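You operate a simulated robot arm through the tools that you are given. There is no shell and no other tool. Be economical: measure what you need, move in short steps, check, and stop when the job is done.

The job below is to be done with a simulated robot arm. You get a single attempt, and the scene is never put back.

## Task
Lift the roaster lid on to the cabinet top, wipe its dust off, then seat it on the roaster again.
Fine: use the yellow duster and put it back. What is to be rubbed or washed off counts as gone when no trace of it is left.
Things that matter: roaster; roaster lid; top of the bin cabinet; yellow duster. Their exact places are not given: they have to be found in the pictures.

Only the result counts: the job must be done as asked and must still hold three seconds after the hand-in. Knocking over, shifting, dropping, spilling or breaking anything else fails it. Lids that push on must go on centred and level and be pressed home; caps that screw on are set level and turned clockwise until they are tight.

## Robot
A 7-joint arm with a two-finger parallel gripper, hanging from a carriage that runs on a gantry, over the field with the corners [0.296, 1.391], [-0.984, 1.391], [-0.985, -0.909], [0.295, -0.909] (x, y) and turns from -0.157 to 11.851 rad about z. Base frame: it is fixed where the carriage stands at the start and does not move with it; the origin is on the floor, on the carriage's upright axis, x ahead of it, y to its left, z up; the surface under the hand at the start is at about z = 0.86. Units: m, rad, N and s.
With the tool pointing down near the work surface it reaches from about 0.28 to 0.7 m from the robot's upright axis, wherever it stands. Its first joint turns from -2.496 to 2.496 rad. Places, roughly: roaster lid (35x24x9 cm) [0.5, 0, 1]; top of the bin cabinet [0.5, -0.4, 0.9]. Payload 1.57 kg.
The TCP is the grasp point between the finger pads, 0.03 m short of the fingertips. In the tool frame z runs along the fingers and y along their closing line. The gripper opens to 0.11 m. The fingers are 0.024 m wide and 0.012 m thick; the gripper's body (0.048 by 0.112 m) begins 0.078 m behind the TCP.
Orientation is told as [roll, pitch, yaw] about the base's x, y, z axes, in that order, counted from this pose: with the fingers straight down and closing along the base's y, the tool's x points along the base's -x, its y along +y and its z along -z.

## Interface
- The arm moves only by the tool apply_moves. Its argument "moves" is a list of rows, each a list of 3 entries, a list of its own where there are three numbers: the turn, a rotation vector about the tool's x, y, z in rad, then the shift along the tool's x, y, z in m, then the gripper command, from -1 (fully open) to 1 (shut), values between in proportion. In form: [[[wx, wy, wz], [dx, dy, dz], grip], ...]. A call has 1 to 8 rows; each row is the pose to reach, as a shift and turn from the pose commanded when the call began, along the tool's axes at that moment. Each row takes 0.2 s and may step no farther than 0.05 m and 0.15 rad from the row before; otherwise, or with a gripper value out of range, the whole call is refused. Where a pose cannot be reached the arm comes as near as it can. A force on the tool above 70 N (or 10 N above the force at the start of the call, whichever is more), or a blocked arm, ends the call early, and 0.2 s more pass. The fingers move at their own pace (about 0.045 m/s each) and stop on an object; they squeeze with about 20 N. The grip force told is the motor's: it shows also when the fingers shut on nothing. Time passes only in rows, and 0.2 s behind the last, so rows that repeat a pose let the fingers close. It gives the time, the measured TCP pose, the force on the tool (base axes), the opening and the grip force at its end, in the units of the frame above (readings bear some noise), with the torque about the TCP (base axes, N m) and any sound that the robot's microphone picked up, and new pictures: "pictures" is both (left out), scene, wrist or none.
- Cameras (640 x 400 px; columns grow to the right, rows downward): "scene" is now at [0.274, -0.0154, 1.8321]; the picture's right is [-0.28, -0.96, 0.00], its down [-0.90, 0.26, -0.36] and it looks along [0.35, -0.10, -0.93] (base axes); focal length 266 px, centre (320, 200). "wrist" rides on the gripper at [0.07, 0.016, -0.141] in the tool frame; the picture's right is [-0.23, 0.97, 0.00], its down [-0.85, -0.20, -0.48] and it looks along [-0.47, -0.11, 0.88] (tool axes); focal length 222 px, centre (320, 200).
- lift_body(by): slides the trunk up (or, below 0, down) by that many m; the arm and the scene camera ride with it, the base frame stays. It gives what a move gives, with no picture.
- drive_base(legs): drives the robot by 1 to 6 legs, each [ahead, left, turn to the left] in m, m and rad, along the robot's own axes; the way and the turn of a leg run together, so that a leg with both is an arc; at most 1.5 m and 3.142 rad a leg. The arm and the cameras ride along, it lands a little off, and it stops where it bumps. It keeps to its track: a leg is cut to what the track allows. It gives what a move gives, and a new picture of the scene camera.
- turn_head(pan, tilt): turns the head with the scene camera to pan (to the left, within 2.705 rad either way) and tilt (down, from -0.506 to 1.204), counted from straight ahead of the robot. It gives what a move gives, and a new picture of the scene camera.
- locate(camera, pixels): there is no depth. For up to 12 entries [column, row, z] of the newest picture of that camera ("zoom" is the newest enlarged one), the place [x, y] in the base frame at which the ray of that pixel passes the height z, good to about 0.002 m. The clock stands still meanwhile.
- zoom(camera, box): a new picture of the part [left, top, right, bottom] of that camera's present view, enlarged. The clock stands still meanwhile.
- finish_job(): hands the job in; it is judged then, once.

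Work in short steps. Measure before you move; look again where a grasp or a placing could have gone wrong, and mend it. You have 80 turns and 260 pictures in all, those below and enlarged ones among them. Open the gripper and draw the arm clear of the work before you hand the job in, unless the task says otherwise; then end with one line.

The tools are called after "Emit:" by a JSON object that holds its "fn" and its "kwargs". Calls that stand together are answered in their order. apply_moves: Moves the arm, as the interface text tells. Its arguments: {"type":"object","properties":{"moves":{"type":"array"},"pictures":{"type":"string","enum":["both","scene","wrist","none"]}},"required":["moves"]} The other tools are called the same way: lift_body (by) slides the trunk up or down; drive_base (legs) drives the base; turn_head (pan, tilt) turns the head that bears the scene camera; locate (camera, pixels) gives the place at which the rays of pixels pass given heights; zoom (camera, box) takes an enlarged picture of a part of a camera's view; finish_job () hands the job in.

At the start:

```text
clock: 0.0
ee_pos: [0.6558, -0.0338, 1.0001]
tcp_rot: [-0.001, 0.0, -0.001]
contact_force: [-0.2, 0.2, -0.9]
moment: [0.03, 0.01, -0.02]
grip_width: 0.1098
finger_force: 0.0
trunk travel left (down, up): [-0.525, 0.07]
robot x, y, heading: [-0.0038, -0.0039, 0.002]
head pan, tilt: [-0.279, 1.201]
```

scene: 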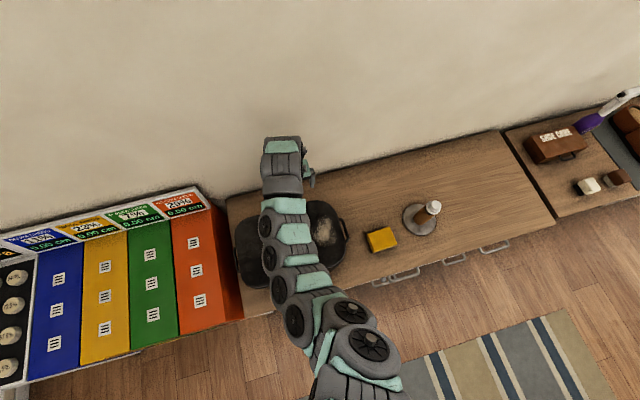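
wrist: 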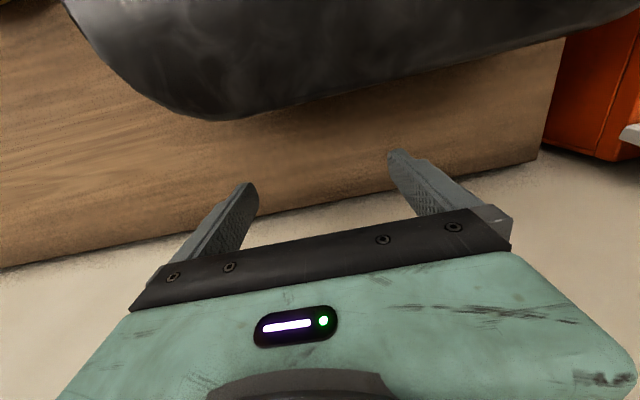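

The arm hides part of the roaster (around pixel 290,245). I zoom in on roaster and duster to see the parts.

Emit:
{"fn": "zoom", "kwargs": {"camera": "scene", "box": [220, 170, 460, 320]}}

Emit:
{"fn": "locate", "kwargs": {"camera": "scene", "pixels": [[235, 238, 0.95], [347, 238, 0.95], [382, 239, 0.87], [428, 214, 0.87], [228, 198, 0.86], [500, 132, 0.86], [555, 222, 0.86], [250, 315, 0.86]]}}

```text
2.67 times, centred on (340, 245) of scene
```

zoom: 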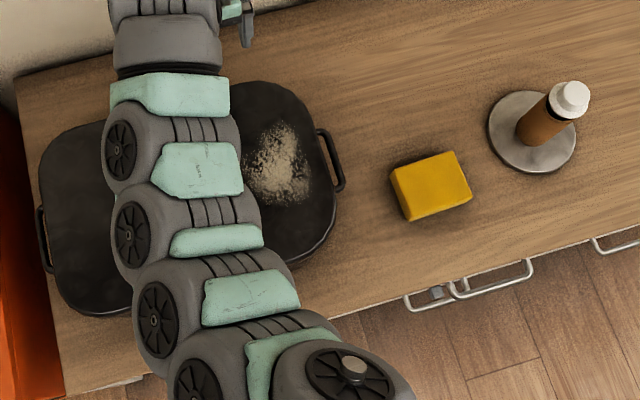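

```text
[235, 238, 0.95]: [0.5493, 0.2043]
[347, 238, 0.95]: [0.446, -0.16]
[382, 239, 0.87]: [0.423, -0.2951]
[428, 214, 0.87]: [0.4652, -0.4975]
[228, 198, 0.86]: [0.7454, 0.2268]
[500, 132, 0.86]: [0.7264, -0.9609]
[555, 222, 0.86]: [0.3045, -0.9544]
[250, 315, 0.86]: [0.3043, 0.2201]
```

The lid has dust at zoom (275,165) and the arm covers the rest. I raise the hand and move the carriage to the right for a clear view.

Emit:
{"fn": "apply_moves", "kwargs": {"moves": [[[0, 0, 0], [0, 0, -0.05], -1], [[0, 0, 0], [0.03, 0, -0.1], -1], [[0, 0, 0], [0.06, 0, -0.15], -1], [[0, 0, 0], [0.06, 0, -0.2], -1]], "pictures": "none"}}

Emit:
{"fn": "drive_base", "kwargs": {"legs": [[0, -0.45, 0]]}}

Emit:
{"fn": "turn_head", "kwargs": {"pan": 0.6, "tilt": 1.0}}

```text
refused: row 2 steps farther than a row can; nothing moved
```

```text
clock: 2.7
ee_pos: [0.6546, -0.4842, 1.0007]
tcp_rot: [0.0, 0.0, -0.003]
contact_force: [-0.4, 0.4, 0.0]
moment: [0.04, -0.04, -0.01]
grip_width: 0.1102
finger_force: 0.0
trunk travel left (down, up): [-0.525, 0.07]
robot x, y, heading: [0.0012, -0.4505, 0.001]
head pan, tilt: [-0.279, 1.201]
```

scene: 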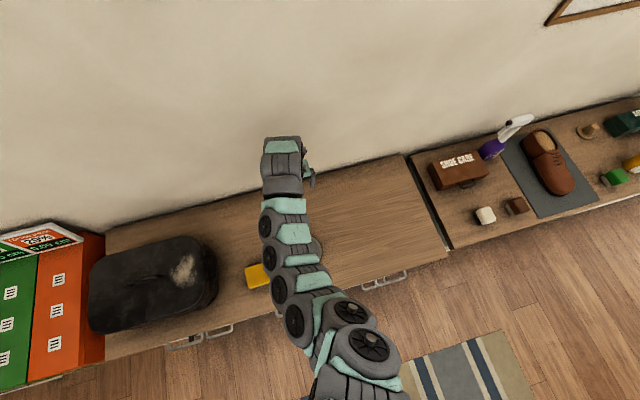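

```text
clock: 3.9
ee_pos: [0.6558, -0.4845, 1.0]
tcp_rot: [-0.001, -0.001, -0.002]
contact_force: [-1.0, 0.7, 1.3]
moment: [0.04, -0.01, -0.01]
grip_width: 0.1099
finger_force: 0.1
trunk travel left (down, up): [-0.525, 0.07]
robot x, y, heading: [-0.0015, -0.4496, -0.0]
head pan, tilt: [0.6, 1.0]
```

scene: 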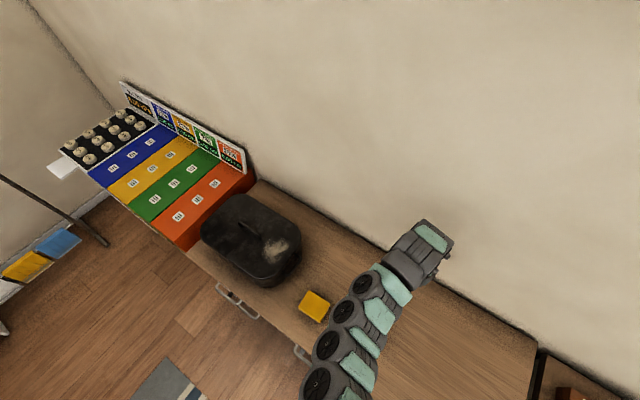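

The lid is now clear at (250,240), with a bar handle near (253,232). I zoom in and lift the hand.

Emit:
{"fn": "zoom", "kwargs": {"camera": "scene", "box": [180, 175, 340, 325]}}

Emit:
{"fn": "apply_moves", "kwargs": {"moves": [[[0, 0, 0], [0, 0, -0.05], -1], [[0, 0, 0], [0.0, 0, -0.1], -1], [[0, 0, 0], [0.0, 0, -0.15], -1], [[0, 0, 0], [0.04, 0, -0.17], -1], [[0, 0, 0], [0.08, 0, -0.18], -1]]}}

```text
2.67 times, centred on (260, 250) of scene
```

zoom: 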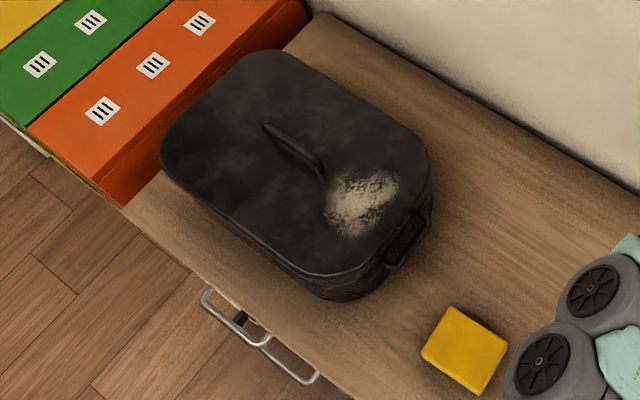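

```text
clock: 5.1
ee_pos: [0.6004, -0.4868, 1.1334]
tcp_rot: [-0.008, -0.014, 0.0]
contact_force: [0.0, 0.1, 0.4]
moment: [-0.02, -0.04, 0.02]
grip_width: 0.11
finger_force: 0.2
out of reach, approached as far as the arm can: row 3, 4, 5
trunk travel left (down, up): [-0.525, 0.07]
robot x, y, heading: [-0.0025, -0.4476, 0.003]
head pan, tilt: [0.6, 1.0]
```

scene: 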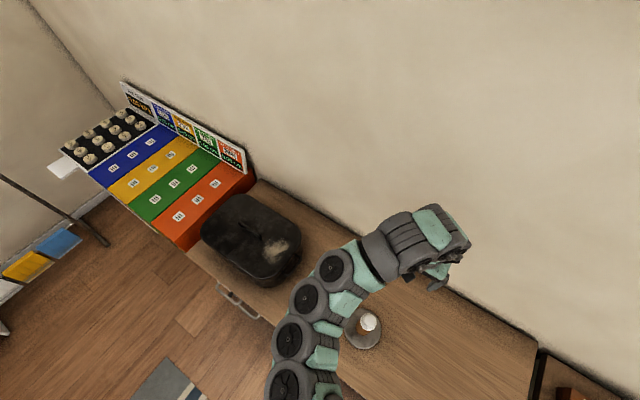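
wrist: 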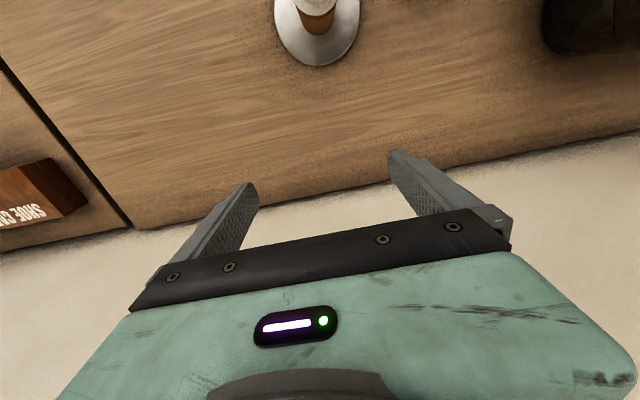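

Hand is up at z 1.13. I measure the handle ends (239,222),(261,239), lid outline, duster and bottle from this view, and raise the trunk.

Emit:
{"fn": "locate", "kwargs": {"camera": "scene", "pixels": [[239.4, 222, 1.0], [260.7, 239.5, 1.0], [239.4, 222, 1.05], [260.7, 239.5, 1.05], [250, 231, 1.03], [275, 248, 0.98], [270, 279, 0.98], [207, 233, 0.98], [230, 196, 0.98], [302, 244, 0.98], [362, 322, 0.87], [370, 321, 1.0]]}}

Emit:
{"fn": "lift_body", "kwargs": {"by": 0.07}}

Emit:
{"fn": "turn_head", "kwargs": {"pan": 0.1, "tilt": 1.1}}

```text
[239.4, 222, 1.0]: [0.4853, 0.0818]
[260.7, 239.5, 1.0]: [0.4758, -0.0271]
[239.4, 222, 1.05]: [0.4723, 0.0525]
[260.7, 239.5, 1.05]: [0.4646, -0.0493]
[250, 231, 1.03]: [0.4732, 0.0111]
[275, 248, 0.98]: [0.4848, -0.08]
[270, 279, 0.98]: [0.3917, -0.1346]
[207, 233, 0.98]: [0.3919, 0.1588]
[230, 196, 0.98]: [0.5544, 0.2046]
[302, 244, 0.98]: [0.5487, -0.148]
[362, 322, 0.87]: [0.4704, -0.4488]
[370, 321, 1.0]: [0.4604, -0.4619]
```

```text
clock: 6.2
ee_pos: [0.6012, -0.4883, 1.203]
tcp_rot: [-0.01, -0.014, 0.0]
contact_force: [0.1, 0.0, 0.2]
moment: [0.01, 0.0, 0.0]
grip_width: 0.11
finger_force: 0.1
trunk travel left (down, up): [-0.595, 0.0]
robot x, y, heading: [-0.0041, -0.4487, -0.003]
head pan, tilt: [0.6, 1.0]
```

```text
clock: 7.1
ee_pos: [0.6014, -0.4875, 1.2047]
tcp_rot: [-0.01, -0.014, -0.001]
contact_force: [0.0, 0.3, -0.2]
moment: [-0.02, 0.01, 0.01]
grip_width: 0.1099
finger_force: 0.0
trunk travel left (down, up): [-0.595, 0.0]
robot x, y, heading: [0.0002, -0.4491, -0.002]
head pan, tilt: [0.099, 1.1]
```

scene: 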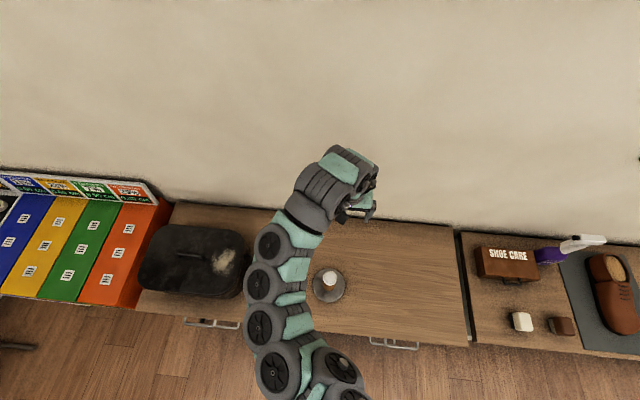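

Measuring the free stretch right of the bottle plate (328,285) with the right cabinet edge near (463,340).

Emit:
{"fn": "zoom", "kwargs": {"camera": "scene", "box": [290, 200, 490, 360]}}

Emit:
{"fn": "locate", "kwargs": {"camera": "scene", "pixels": [[347, 285, 0.87], [310, 285, 0.87], [328, 302, 0.87], [455, 228, 0.86], [469, 345, 0.86], [333, 274, 1.0], [333, 274, 1.05]]}}

```text
2.50 times, centred on (390, 280) of scene
```

zoom: 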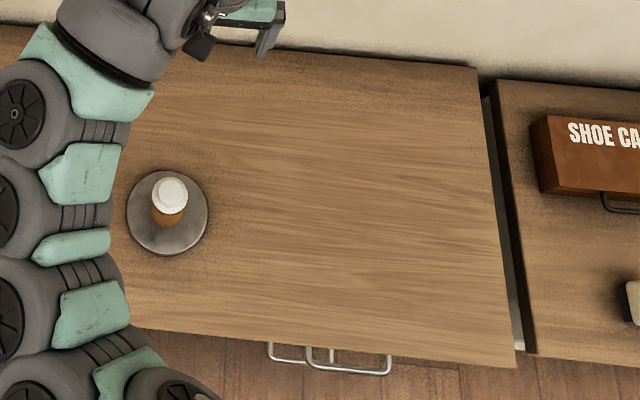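

```text
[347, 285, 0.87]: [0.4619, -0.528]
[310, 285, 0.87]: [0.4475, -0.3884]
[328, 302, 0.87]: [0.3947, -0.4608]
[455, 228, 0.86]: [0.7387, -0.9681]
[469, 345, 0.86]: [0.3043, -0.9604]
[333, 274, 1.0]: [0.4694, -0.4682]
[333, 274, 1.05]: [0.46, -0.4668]
```

Plate edge is at y −0.528, cabinet edge at −0.96: room for the lid centred at y≈−0.75. I drive back in front of the roaster and turn the gripper by 90° so it closes along x across the bar handle.

Emit:
{"fn": "drive_base", "kwargs": {"legs": [[0, 0.46, 0]]}}

Emit:
{"fn": "apply_moves", "kwargs": {"moves": [[[0, 0, 0.15], [0.03, 0, 0], -1], [[0, 0, 0.3], [0.06, 0, 0], -1], [[0, 0, 0.45], [0.09, 0, 0], -1], [[0, 0, 0.6], [0.12, 0, 0], -1], [[0, 0, 0.75], [0.12, 0, 0], -1], [[0, 0, 0.9], [0.12, 0, 0], -1], [[0, 0, 1.05], [0.12, 0, 0], -1], [[0, 0, 1.2], [0.12, 0, 0], -1]]}}

```text
clock: 9.9
ee_pos: [0.6006, -0.021, 1.2042]
tcp_rot: [-0.008, -0.012, 0.004]
contact_force: [0.0, -0.2, 1.4]
moment: [0.01, 0.02, 0.01]
grip_width: 0.1099
finger_force: 0.2
trunk travel left (down, up): [-0.595, 0.0]
robot x, y, heading: [0.0006, 0.0127, 0.002]
head pan, tilt: [0.099, 1.1]
```

scene: 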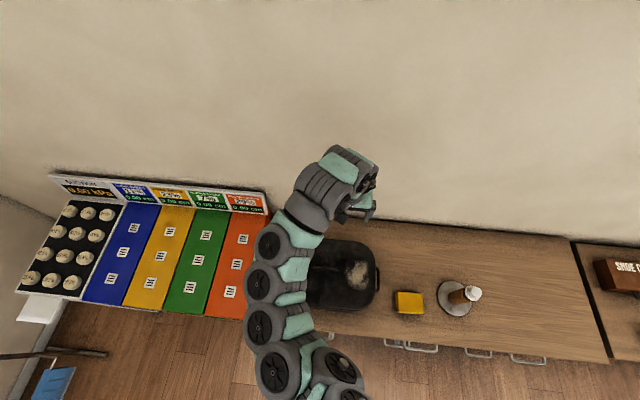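

```text
clock: 11.7
ee_pos: [0.4807, -0.023, 1.2031]
tcp_rot: [0.011, -0.012, -1.196]
contact_force: [0.0, -0.4, -0.5]
moment: [0.02, -0.03, -0.02]
grip_width: 0.1099
finger_force: 0.0
trunk travel left (down, up): [-0.595, 0.0]
robot x, y, heading: [0.0007, 0.0163, 0.006]
head pan, tilt: [0.099, 1.1]
```

scene: 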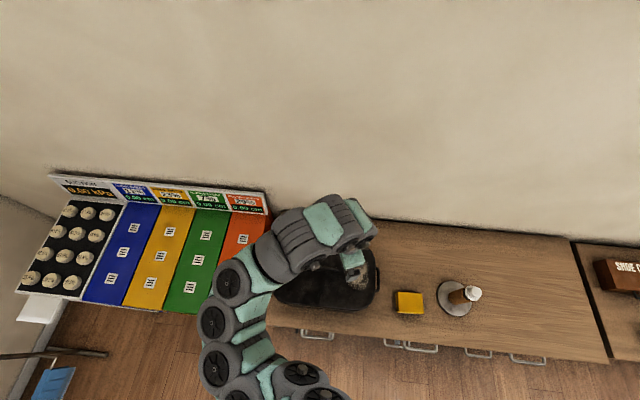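
wrist: 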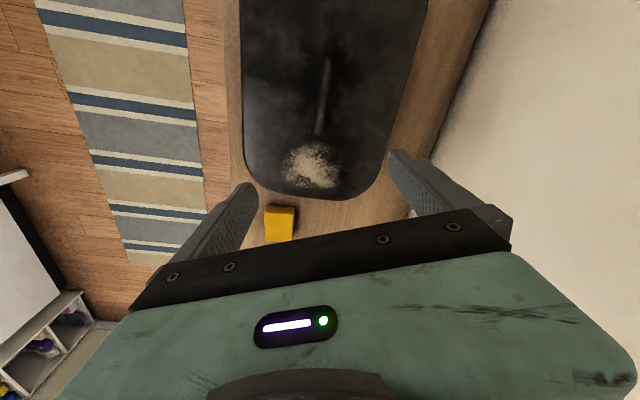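

The wrist view shows the handle from (326,60) to (319,135). I locate it at candidate heights along with lid edge points, and also find scale via the duster.

Emit:
{"fn": "locate", "kwargs": {"camera": "wrist", "pixels": [[326, 60, 1.0], [319, 135, 1.0], [326, 60, 1.05], [319, 135, 1.05], [243, 130, 0.98], [241, 20, 0.98], [390, 150, 0.98], [423, 30, 0.98], [315, 199, 0.98], [265, 208, 0.9], [293, 208, 0.9]]}}

Emit:
{"fn": "zoom", "kwargs": {"camera": "wrist", "box": [220, 0, 440, 220]}}

```text
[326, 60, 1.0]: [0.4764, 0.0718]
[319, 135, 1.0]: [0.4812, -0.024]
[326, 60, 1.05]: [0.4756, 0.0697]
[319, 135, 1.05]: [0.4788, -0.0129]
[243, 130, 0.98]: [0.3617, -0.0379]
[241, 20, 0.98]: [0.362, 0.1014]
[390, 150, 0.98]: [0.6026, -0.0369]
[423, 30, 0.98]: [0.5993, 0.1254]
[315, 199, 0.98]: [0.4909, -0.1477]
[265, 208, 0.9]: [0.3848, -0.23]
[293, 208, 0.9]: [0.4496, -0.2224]
```

```text
1.82 times, centred on (330, 110) of wrist
```

zoom: 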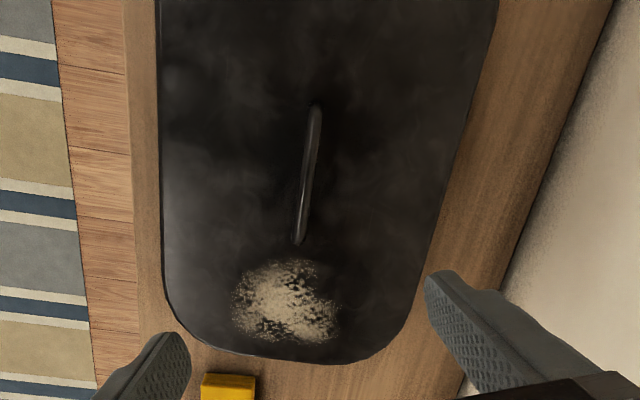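

Intersecting both views puts the handle top near z≈1.005, centre (0.479, 0.024), lid aligned with the axes. I finish the turn and come over it.

Emit:
{"fn": "apply_moves", "kwargs": {"moves": [[[0, 0, 0.125], [0.022, 0.008, 0.02], -1], [[0, 0, 0.25], [0.044, 0.016, 0.05], -1], [[0, 0, 0.375], [0.044, 0.016, 0.09], -1], [[0, 0, 0.375], [0.044, 0.016, 0.09], -1]]}}

```text
clock: 12.7
ee_pos: [0.4807, 0.0254, 1.1105]
tcp_rot: [0.013, -0.009, -1.57]
contact_force: [-0.6, -0.3, 0.1]
moment: [0.01, -0.02, 0.04]
grip_width: 0.1099
finger_force: 0.1
trunk travel left (down, up): [-0.595, 0.0]
robot x, y, heading: [-0.0002, 0.017, 0.004]
head pan, tilt: [0.099, 1.1]
```

scene: 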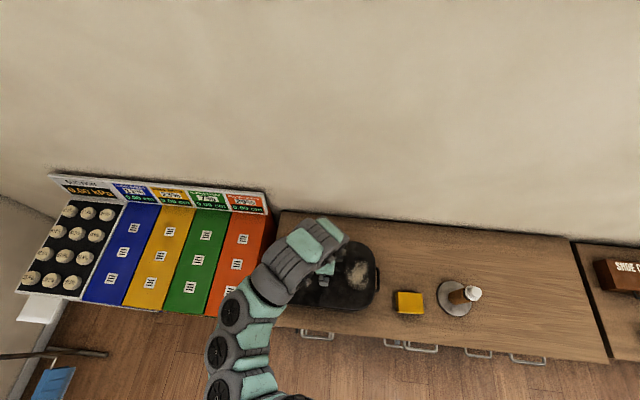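
wrist: 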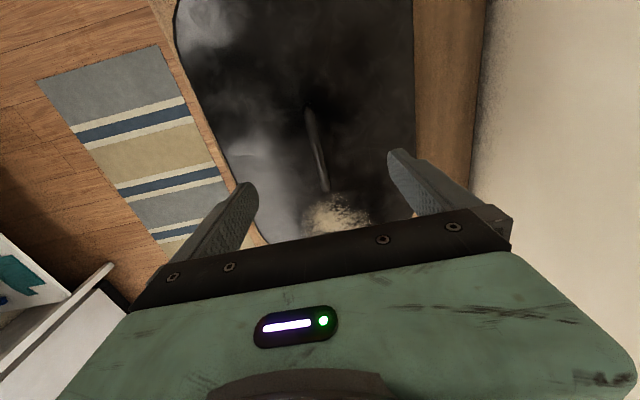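

Handle now at (308,107)–(326,188) in the wrist view; I measure it again with the lid edges.

Emit:
{"fn": "locate", "kwargs": {"camera": "wrist", "pixels": [[307, 107, 1.0], [326, 188, 1.0], [307, 107, 1.02], [326, 188, 1.02], [180, 70, 0.98], [215, 140, 0.98], [413, 90, 0.98], [414, 30, 0.98]]}}

Emit:
{"fn": "zoom", "kwargs": {"camera": "wrist", "box": [240, 80, 400, 240]}}

```text
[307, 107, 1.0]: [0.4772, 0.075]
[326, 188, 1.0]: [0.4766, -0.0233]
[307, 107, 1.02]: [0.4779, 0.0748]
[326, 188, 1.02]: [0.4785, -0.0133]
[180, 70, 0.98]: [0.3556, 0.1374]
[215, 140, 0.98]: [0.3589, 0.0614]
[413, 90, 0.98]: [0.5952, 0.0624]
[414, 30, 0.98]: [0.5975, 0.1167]
```

```text
2.50 times, centred on (320, 160) of wrist
```

zoom: 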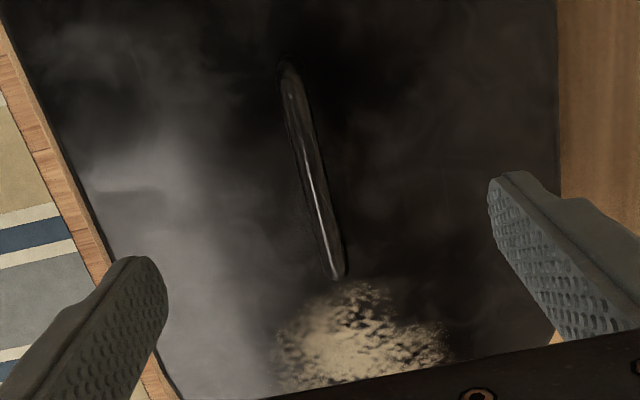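

Handle centre is (0.4775, 0.026). I level the tool, descend to z≈1.015 and look.

Emit:
{"fn": "apply_moves", "kwargs": {"moves": [[[0.009, -0.013, 0], [0, -0.003, 0.03], -1], [[0.009, -0.013, 0], [0, -0.003, 0.06], -1], [[0.009, -0.013, 0], [0, -0.003, 0.09], -1], [[0.009, -0.013, 0], [0, -0.003, 0.095], -1]]}}

```text
clock: 13.7
ee_pos: [0.4792, 0.0239, 1.0171]
tcp_rot: [0.007, -0.024, -1.573]
contact_force: [-1.6, 0.3, 7.6]
moment: [0.08, 0.42, -0.03]
grip_width: 0.11
finger_force: 0.1
trunk travel left (down, up): [-0.595, 0.0]
robot x, y, heading: [-0.0013, 0.016, 0.003]
head pan, tilt: [0.099, 1.1]
```

scene: 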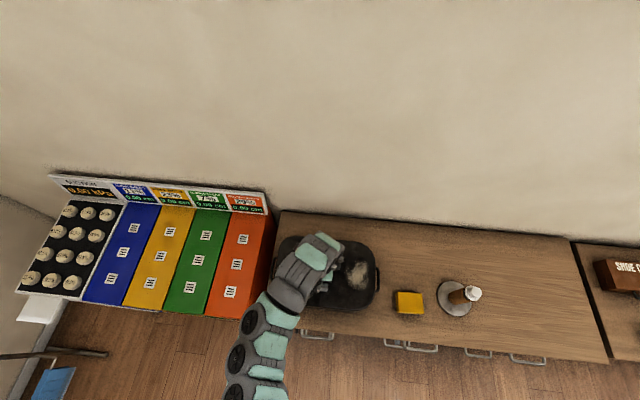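
wrist: 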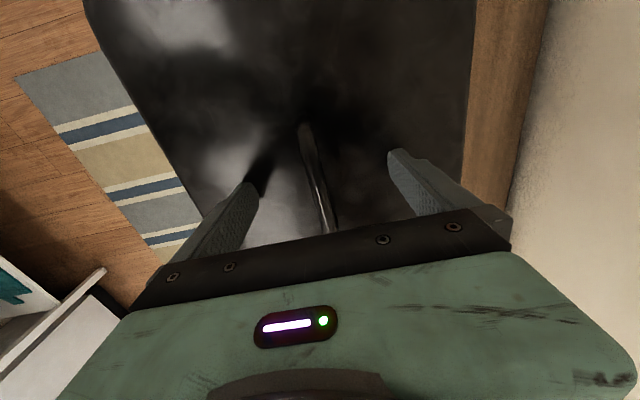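

A finger tip already touches the lid (7.6 N), so the lid's face is at about z 0.985. I back up 5 mm, level the tool properly, and close on the handle.

Emit:
{"fn": "apply_moves", "kwargs": {"moves": [[[0.007, 0.024, 0], [0, -0.001, -0.005], -1], [[0.007, 0.024, 0], [0, -0.001, -0.005], 1], [[0.007, 0.024, 0], [0, -0.001, -0.005], 1], [[0.007, 0.024, 0], [0, -0.001, -0.005], 1], [[0.007, 0.024, 0], [0, -0.001, -0.005], 1], [[0.007, 0.024, 0], [0, -0.001, -0.005], 1], [[0.007, 0.024, 0], [0, -0.001, -0.005], 1], [[0.007, 0.024, 0], [0, -0.001, -0.005], 1]]}}

```text
clock: 15.5
ee_pos: [0.4789, 0.0246, 1.0219]
tcp_rot: [-0.001, 0.003, -1.571]
contact_force: [1.5, 0.7, 1.2]
moment: [-0.04, 0.0, -0.05]
grip_width: 0.0115
finger_force: 19.9
trunk travel left (down, up): [-0.595, 0.0]
robot x, y, heading: [-0.0029, 0.0149, 0.004]
head pan, tilt: [0.099, 1.1]
```

scene: 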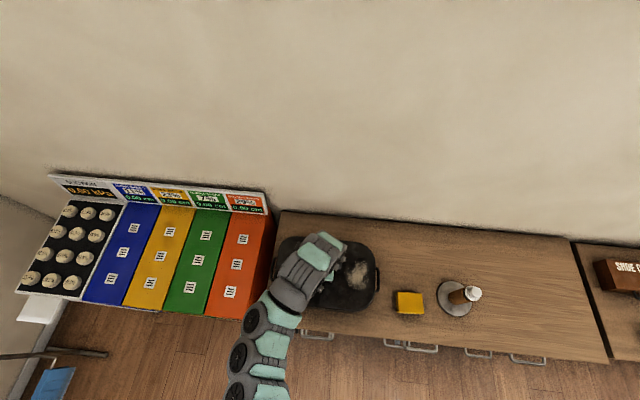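
wrist: 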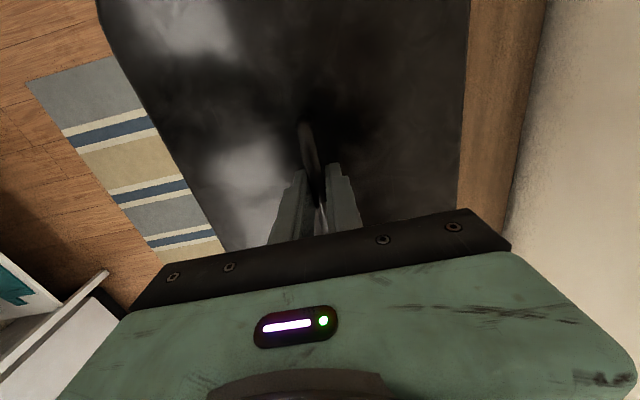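

Gripped at 11.5 mm, pose (0.4789, 0.0246, 1.0219). I lift slowly.

Emit:
{"fn": "apply_moves", "kwargs": {"moves": [[[0, 0, 0], [0, 0, -0.01], 1], [[0, 0, 0], [0, 0, -0.02], 1], [[0, 0, 0], [0, 0, -0.04], 1], [[0, 0, 0], [0, 0, -0.06], 1], [[0, 0, 0], [0, 0, -0.09], 1], [[0, 0, 0], [0, 0, -0.12], 1], [[0, 0, 0], [0, 0, -0.15], 1]]}}

```text
clock: 17.1
ee_pos: [0.4776, 0.0235, 1.1719]
tcp_rot: [-0.001, 0.003, -1.571]
contact_force: [0.2, -0.3, -5.3]
moment: [-0.01, 0.01, -0.03]
grip_width: 0.0117
finger_force: 19.3
trunk travel left (down, up): [-0.595, 0.0]
robot x, y, heading: [0.0008, 0.0193, 0.003]
head pan, tilt: [0.099, 1.1]
```

scene: 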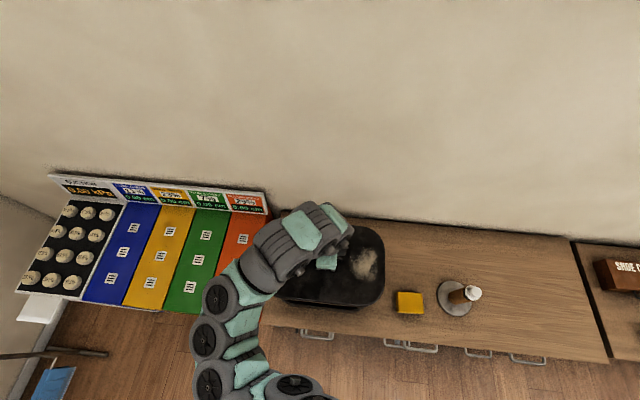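
wrist: 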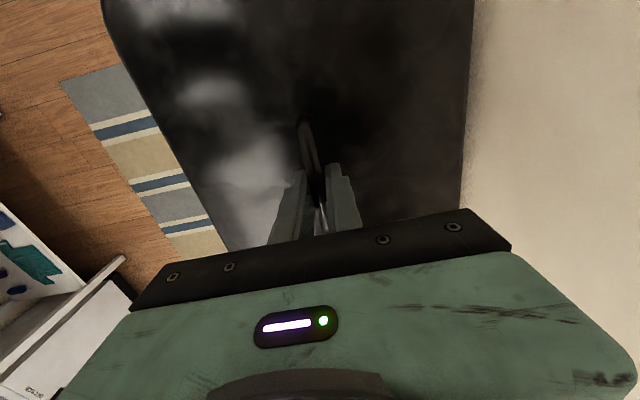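

Lid is held (5 N more downward). I raise it 3 cm more and drive the carriage right so the lid comes over y≈−0.75.

Emit:
{"fn": "apply_moves", "kwargs": {"moves": [[[0, 0, 0], [0, 0, -0.02], 1], [[0, 0, 0], [0, 0, -0.03], 1]], "pictures": "none"}}

Emit:
{"fn": "drive_base", "kwargs": {"legs": [[0, -0.4, 0]]}}

```text
clock: 17.7
ee_pos: [0.4774, 0.0239, 1.2014]
tcp_rot: [-0.002, 0.003, -1.57]
contact_force: [-0.1, 0.8, -4.3]
moment: [-0.02, -0.01, -0.01]
grip_width: 0.0116
finger_force: 19.8
trunk travel left (down, up): [-0.595, 0.0]
robot x, y, heading: [0.0006, 0.0153, -0.0]
head pan, tilt: [0.099, 1.1]
```

```text
clock: 20.2
ee_pos: [0.4794, -0.3779, 1.2014]
tcp_rot: [-0.002, 0.0, -1.571]
contact_force: [-0.6, -0.5, -5.5]
moment: [0.0, 0.0, 0.01]
grip_width: 0.0117
finger_force: 20.0
trunk travel left (down, up): [-0.595, 0.0]
robot x, y, heading: [-0.0003, -0.3865, 0.005]
head pan, tilt: [0.099, 1.1]
```

scene: 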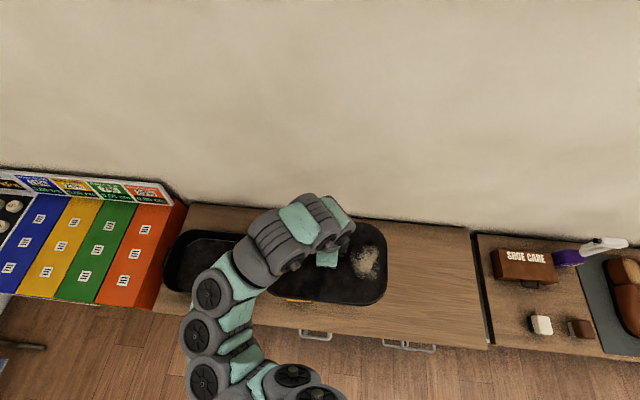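

Open roaster visible at (205,262). Continuing right so the lid is above the free space.

Emit:
{"fn": "drive_base", "kwargs": {"legs": [[0, -0.372, 0]]}}

Emit:
{"fn": "apply_moves", "kwargs": {"moves": [[[0, 0, 0], [0, 0.0, 0.0], 1]]}}

```text
clock: 22.6
ee_pos: [0.4788, -0.75, 1.2017]
tcp_rot: [-0.002, 0.002, -1.573]
contact_force: [-0.1, 0.2, -4.5]
moment: [-0.01, 0.05, 0.04]
grip_width: 0.0114
finger_force: 20.1
trunk travel left (down, up): [-0.595, 0.0]
robot x, y, heading: [0.0036, -0.7588, 0.003]
head pan, tilt: [0.099, 1.1]
```

scene: 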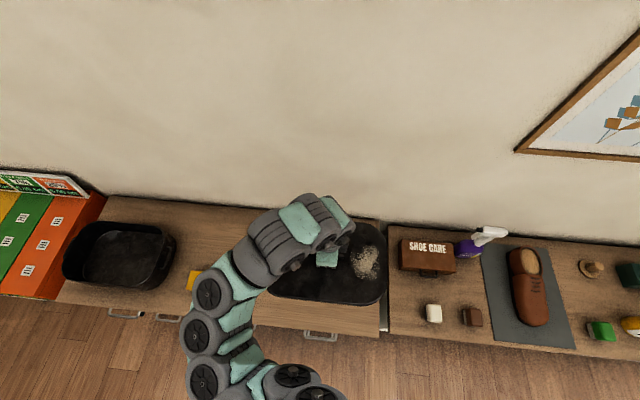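

```text
clock: 23.0
ee_pos: [0.48, -0.7515, 1.2014]
tcp_rot: [-0.002, 0.002, -1.574]
contact_force: [0.2, -0.4, -5.1]
moment: [-0.04, 0.05, 0.01]
grip_width: 0.0116
finger_force: 20.1
trunk travel left (down, up): [-0.595, 0.0]
robot x, y, heading: [0.0004, -0.7586, 0.001]
head pan, tilt: [0.099, 1.1]
```

scene: 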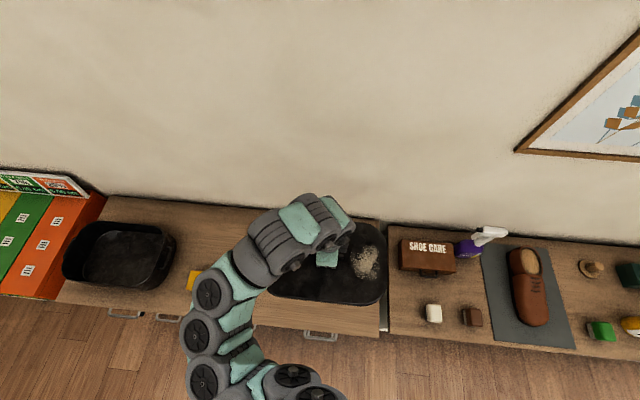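
wrist: 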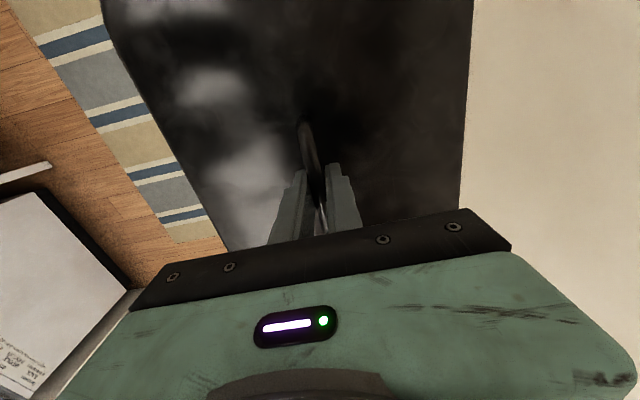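

Lid centred over y −0.75. I descend to z≈1.0 and then look.

Emit:
{"fn": "apply_moves", "kwargs": {"moves": [[[0, 0, 0], [0, 0, 0.04], 1], [[0, 0, 0], [0, 0, 0.08], 1], [[0, 0, 0], [0, 0, 0.12], 1], [[0, 0, 0], [0, 0, 0.16], 1], [[0, 0, 0], [0, 0, 0.2], 1], [[0, 0, 0], [0, 0, 0.22], 1]]}}

```text
clock: 24.4
ee_pos: [0.4786, -0.7502, 0.9811]
tcp_rot: [-0.003, 0.004, -1.574]
contact_force: [0.4, 0.2, -5.1]
moment: [-0.06, -0.02, 0.0]
grip_width: 0.0117
finger_force: 20.2
trunk travel left (down, up): [-0.595, 0.0]
robot x, y, heading: [0.0025, -0.7563, 0.003]
head pan, tilt: [0.099, 1.1]
```

scene: 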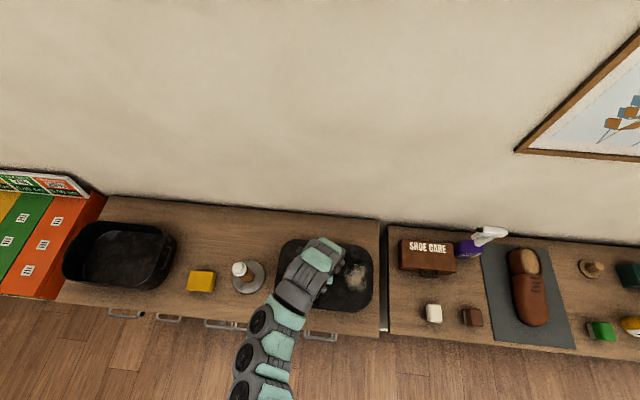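
wrist: 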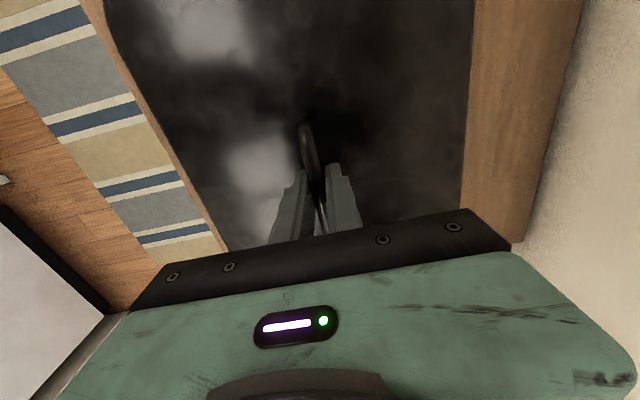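

Not yet touching. Lowering 3 cm more, in small steps.

Emit:
{"fn": "apply_moves", "kwargs": {"moves": [[[0, 0, 0], [0, 0, 0.007], 1], [[0, 0, 0], [0, 0, 0.014], 1], [[0, 0, 0], [0, 0, 0.021], 1], [[0, 0, 0], [0, 0, 0.028], 1]], "pictures": "none"}}

```text
clock: 25.4
ee_pos: [0.4799, -0.7501, 0.9532]
tcp_rot: [0.0, 0.003, -1.574]
contact_force: [-0.1, 0.0, -5.1]
moment: [0.0, 0.02, 0.01]
grip_width: 0.0116
finger_force: 19.9
trunk travel left (down, up): [-0.595, 0.0]
robot x, y, heading: [0.0008, -0.7552, 0.003]
head pan, tilt: [0.099, 1.1]
```

Still hanging free at 0.953; I go on in 4 mm steps.

Emit:
{"fn": "apply_moves", "kwargs": {"moves": [[[0, 0, 0], [0, 0, 0.004], 1], [[0, 0, 0], [0, 0, 0.008], 1], [[0, 0, 0], [0, 0, 0.012], 1]], "pictures": "none"}}

```text
clock: 26.2
ee_pos: [0.4795, -0.7501, 0.9414]
tcp_rot: [-0.003, 0.003, -1.572]
contact_force: [-0.7, -0.3, -4.8]
moment: [0.0, 0.02, 0.05]
grip_width: 0.0119
finger_force: 20.0
trunk travel left (down, up): [-0.595, 0.0]
robot x, y, heading: [0.0015, -0.7611, -0.0]
head pan, tilt: [0.099, 1.1]
```

Still free at 0.941; continuing.

Emit:
{"fn": "apply_moves", "kwargs": {"moves": [[[0, 0, 0], [0, 0, 0.004], 1], [[0, 0, 0], [0, 0, 0.008], 1], [[0, 0, 0], [0, 0, 0.012], 1]]}}

```text
clock: 27.0
ee_pos: [0.4799, -0.752, 0.9299]
tcp_rot: [-0.001, 0.003, -1.575]
contact_force: [-6.4, 1.9, 16.7]
moment: [0.03, -0.01, 0.11]
grip_width: 0.0119
finger_force: 19.7
trunk travel left (down, up): [-0.595, 0.0]
robot x, y, heading: [-0.0006, -0.7591, 0.006]
head pan, tilt: [0.099, 1.1]
```

scene: 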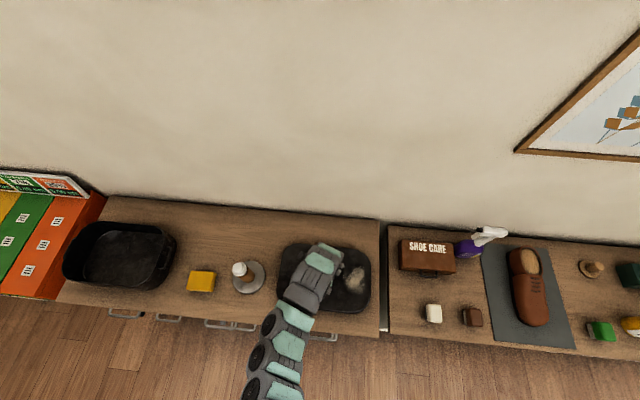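
wrist: 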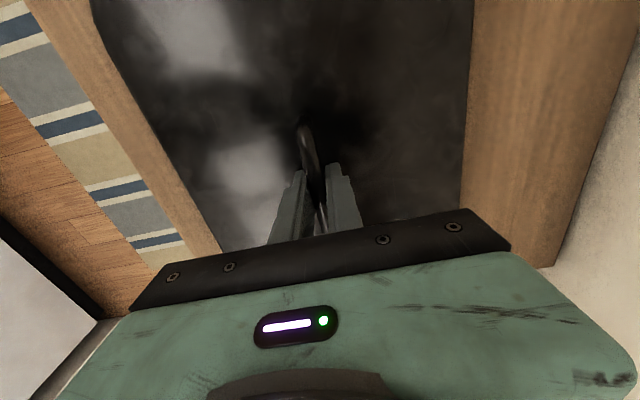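

Lid is down (16.7 N). I relieve the pressure, open, and rise away.

Emit:
{"fn": "apply_moves", "kwargs": {"moves": [[[0, 0, 0], [0, 0, -0.001], 1], [[0, 0, 0], [0, 0, -0.002], -1], [[0, 0, 0], [0, 0, -0.002], -1], [[0, 0, 0], [0, 0, -0.002], -1], [[0, 0, 0], [0, 0, -0.002], -1], [[0, 0, 0], [0, 0, -0.05], -1], [[0, 0, 0], [0, 0, -0.1], -1], [[0, 0, 0], [0, 0, -0.15], -1]]}}

```text
clock: 28.8
ee_pos: [0.4795, -0.7525, 1.0801]
tcp_rot: [-0.001, 0.002, -1.572]
contact_force: [0.1, -1.0, 0.2]
moment: [-0.02, -0.06, 0.01]
grip_width: 0.1097
finger_force: 0.1
trunk travel left (down, up): [-0.595, 0.0]
robot x, y, heading: [0.0003, -0.7578, 0.001]
head pan, tilt: [0.099, 1.1]
```

scene: 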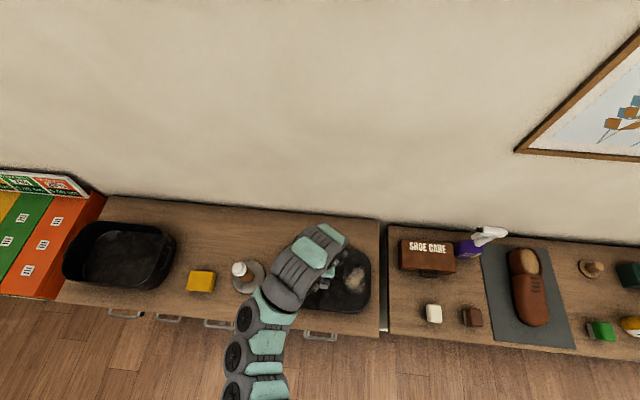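
wrist: 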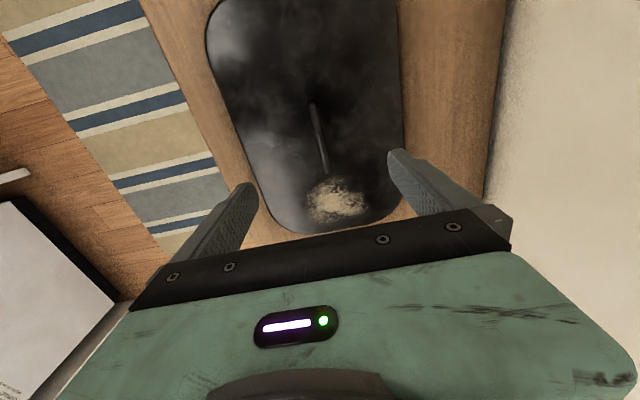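

Lid set down and dust visible in the wrist view (308–368, 178–222). I locate the dust, lid edges, roaster rim and duster.

Emit:
{"fn": "locate", "kwargs": {"camera": "wrist", "pixels": [[307, 200, 0.894], [368, 205, 0.894], [335, 178, 0.894], [340, 222, 0.894], [311, 103, 0.93], [327, 172, 0.93], [250, 180, 0.89], [400, 120, 0.89]]}}

Emit:
{"fn": "zoom", "kwargs": {"camera": "scene", "box": [50, 200, 290, 350]}}

Emit:
{"fn": "zoom", "kwargs": {"camera": "wrist", "box": [240, 80, 440, 240]}}

```text
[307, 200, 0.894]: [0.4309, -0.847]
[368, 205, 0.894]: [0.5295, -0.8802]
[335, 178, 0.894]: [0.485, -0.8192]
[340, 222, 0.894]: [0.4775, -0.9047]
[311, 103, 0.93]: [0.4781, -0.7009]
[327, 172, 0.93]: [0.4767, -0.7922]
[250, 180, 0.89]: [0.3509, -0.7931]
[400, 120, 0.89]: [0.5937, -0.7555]
```

```text
2.67 times, centred on (170, 275) of scene
```

zoom: 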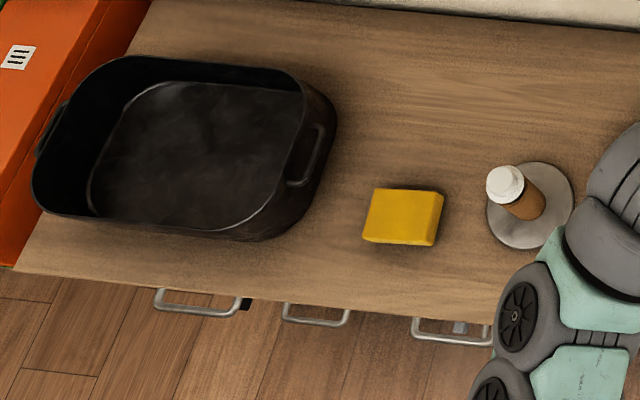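

```text
2.50 times, centred on (340, 160) of wrist
```

zoom: 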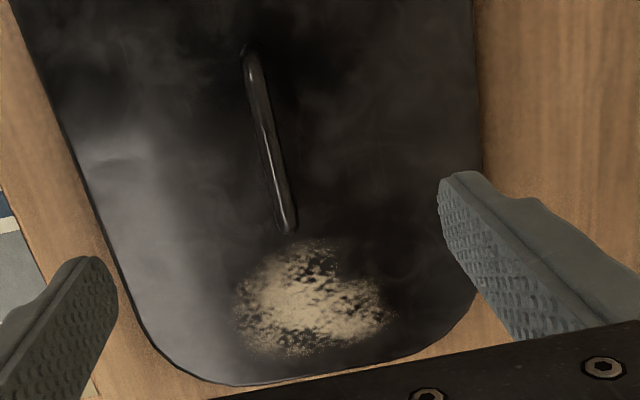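

Dust spans x 0.43–0.53, y −0.82…−0.905. I raise and drive over to the duster near (0.42, −0.26).

Emit:
{"fn": "apply_moves", "kwargs": {"moves": [[[0, 0, 0], [0, -0.02, -0.04], -1], [[0, 0, 0], [0, -0.05, -0.07], -1]], "pictures": "none"}}

Emit:
{"fn": "drive_base", "kwargs": {"legs": [[0, 0.52, 0]]}}

Emit:
{"fn": "apply_moves", "kwargs": {"moves": [[[0, 0, 0], [0, 0, 0], -1]]}}

```text
clock: 29.4
ee_pos: [0.4283, -0.7512, 1.15]
tcp_rot: [0.0, 0.001, -1.572]
contact_force: [-1.2, -0.7, -0.2]
moment: [0.03, -0.07, -0.03]
grip_width: 0.1099
finger_force: 0.1
trunk travel left (down, up): [-0.595, 0.0]
robot x, y, heading: [0.0015, -0.7583, 0.002]
head pan, tilt: [0.099, 1.1]
```

```text
clock: 32.4
ee_pos: [0.4283, -0.2291, 1.1496]
tcp_rot: [-0.002, 0.002, -1.573]
contact_force: [0.0, 0.4, -0.5]
moment: [0.0, 0.0, 0.01]
grip_width: 0.1102
finger_force: 0.0
trunk travel left (down, up): [-0.595, 0.0]
robot x, y, heading: [0.001, -0.2339, 0.003]
head pan, tilt: [0.099, 1.1]
```

scene: 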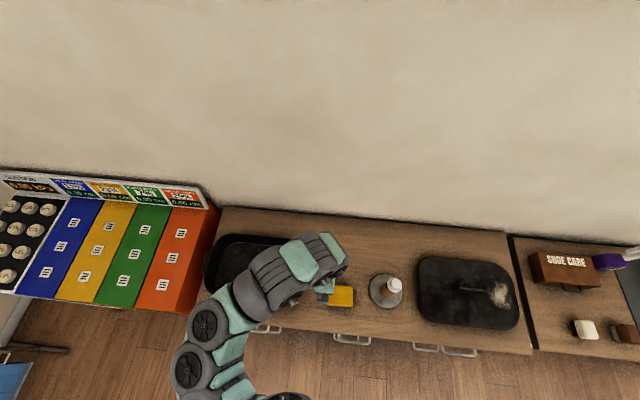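

```text
clock: 32.8
ee_pos: [0.4284, -0.228, 1.1506]
tcp_rot: [0.001, 0.003, -1.572]
contact_force: [-0.2, 0.6, -0.5]
moment: [0.03, 0.0, 0.0]
grip_width: 0.1098
finger_force: 0.1
trunk travel left (down, up): [-0.595, 0.0]
robot x, y, heading: [0.0, -0.2374, -0.0]
head pan, tilt: [0.099, 1.1]
```

scene: 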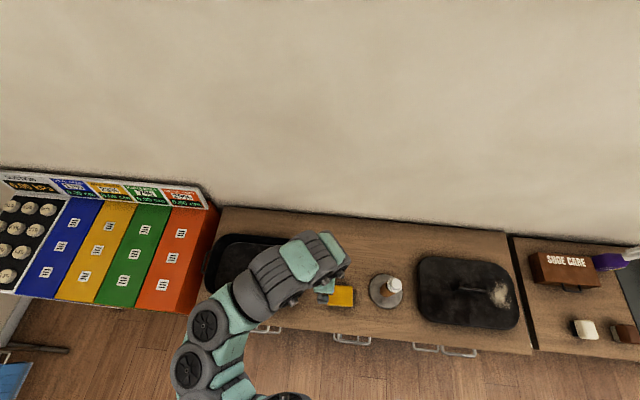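
wrist: 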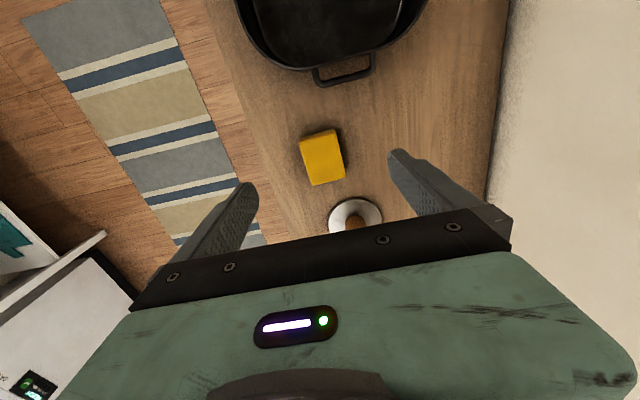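

Duster in the wrist view at (322,157); I zoom for its corners.

Emit:
{"fn": "zoom", "kwargs": {"camera": "wrist", "box": [272, 110, 372, 210]}}

Emit:
{"fn": "zoom", "kwargs": {"camera": "scene", "box": [300, 260, 540, 360]}}

```text
4.00 times, centred on (322, 160) of wrist
```

zoom: 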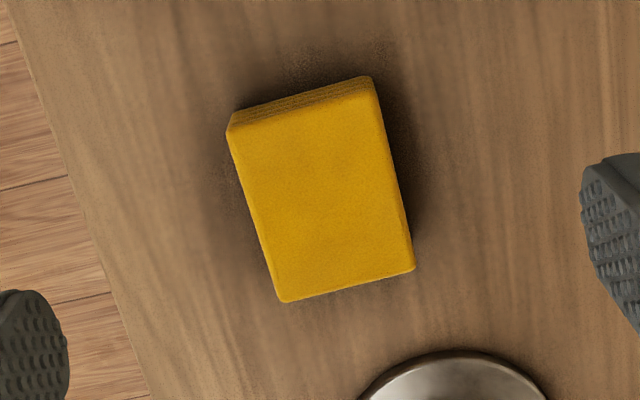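

```text
2.67 times, centred on (420, 310) of scene
```

zoom: 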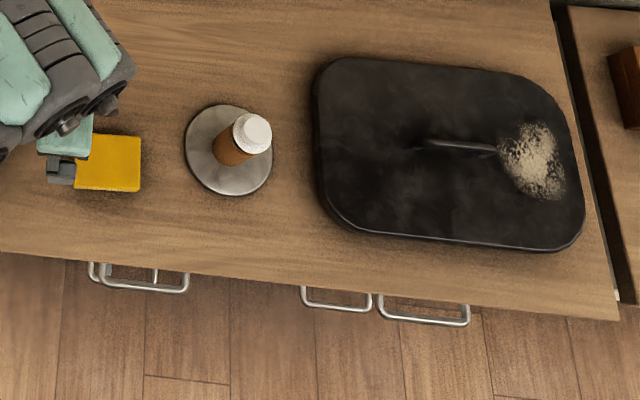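

I locate the duster corners at candidate top heights plus its far bottom edge at 0.862.

Emit:
{"fn": "locate", "kwargs": {"camera": "wrist", "pixels": [[299, 143.7, 0.895], [336, 134, 0.895], [345.2, 177.5, 0.895], [312, 185.5, 0.895], [301, 138, 0.862], [334, 129, 0.862], [299, 143.7, 0.88], [336, 134, 0.88], [345.2, 177.5, 0.88], [312, 185.5, 0.88]]}}

Emit:
{"fn": "locate", "kwargs": {"camera": "scene", "pixels": [[352, 287, 0.895], [352, 305, 0.895], [329, 304, 0.895], [352, 287, 0.88], [352, 305, 0.88]]}}

```text
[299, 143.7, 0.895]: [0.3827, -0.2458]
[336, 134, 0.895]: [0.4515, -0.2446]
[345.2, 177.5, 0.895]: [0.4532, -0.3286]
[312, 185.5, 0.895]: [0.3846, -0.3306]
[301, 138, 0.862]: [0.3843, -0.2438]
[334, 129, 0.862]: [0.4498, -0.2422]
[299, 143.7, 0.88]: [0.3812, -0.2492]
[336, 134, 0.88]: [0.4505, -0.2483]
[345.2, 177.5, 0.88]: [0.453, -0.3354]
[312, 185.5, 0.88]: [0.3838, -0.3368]
```

```text
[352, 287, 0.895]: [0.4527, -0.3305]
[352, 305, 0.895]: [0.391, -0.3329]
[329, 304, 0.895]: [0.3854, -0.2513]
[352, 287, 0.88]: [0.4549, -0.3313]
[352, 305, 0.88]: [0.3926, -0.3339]
```

Duster: x 0.383–0.452, y −0.330…−0.246, top z≈0.893, centre (0.418, −0.288), aligned. I come over it and descend to z≈0.94.

Emit:
{"fn": "apply_moves", "kwargs": {"moves": [[[0, 0, 0], [-0.03, -0.005, 0.02], -1], [[0, 0, 0], [-0.06, -0.0105, 0.04], -1], [[0, 0, 0], [-0.06, -0.0105, 0.09], -1], [[0, 0, 0], [-0.06, -0.0105, 0.14], -1], [[0, 0, 0], [-0.06, -0.0105, 0.18], -1], [[0, 0, 0], [-0.06, -0.0105, 0.21], -1]]}}

```text
clock: 34.2
ee_pos: [0.4174, -0.2874, 0.9378]
tcp_rot: [-0.001, 0.003, -1.573]
contact_force: [0.6, -0.2, -0.3]
moment: [0.03, -0.03, -0.02]
grip_width: 0.11
finger_force: 0.1
trunk travel left (down, up): [-0.595, 0.0]
robot x, y, heading: [0.0017, -0.238, 0.003]
head pan, tilt: [0.099, 1.1]
```

scene: 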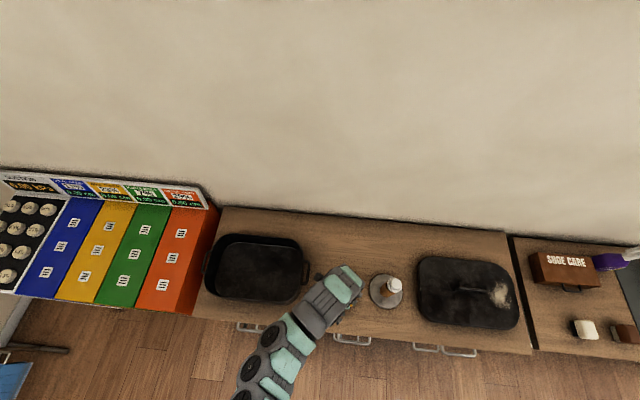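
wrist: 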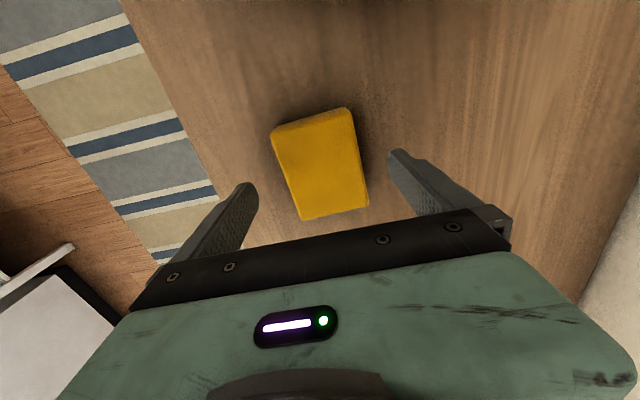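

Aligned over the duster. I descend to z≈0.903 and close.

Emit:
{"fn": "apply_moves", "kwargs": {"moves": [[[0, 0, 0], [0, 0, 0.02], -1], [[0, 0, 0], [0, 0, 0.035], -1], [[0, 0, 0], [0, 0, 0.035], 1], [[0, 0, 0], [0, 0, 0.035], 1], [[0, 0, 0], [0, 0, 0.035], 1], [[0, 0, 0], [0, 0, 0.035], 1], [[0, 0, 0], [0, 0, 0.035], 1]]}}

```text
clock: 35.8
ee_pos: [0.416, -0.2878, 0.9052]
tcp_rot: [0.0, 0.001, -1.572]
contact_force: [-0.2, -0.4, -0.5]
moment: [-0.03, 0.02, -0.02]
grip_width: 0.0695
finger_force: 19.7
trunk travel left (down, up): [-0.595, 0.0]
robot x, y, heading: [-0.0003, -0.235, -0.001]
head pan, tilt: [0.099, 1.1]
```

scene: 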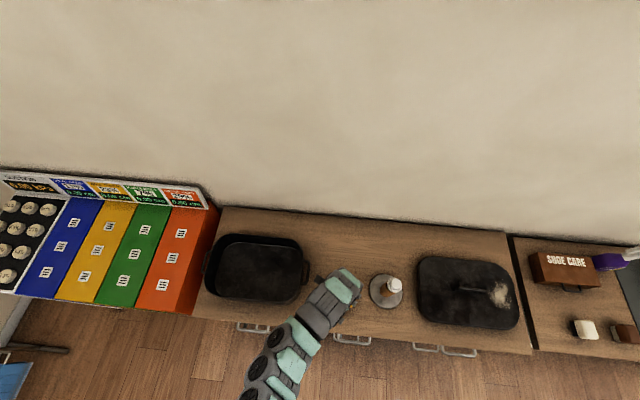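
wrist: 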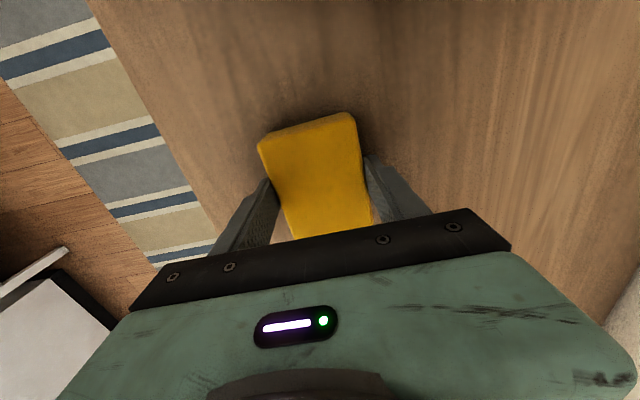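

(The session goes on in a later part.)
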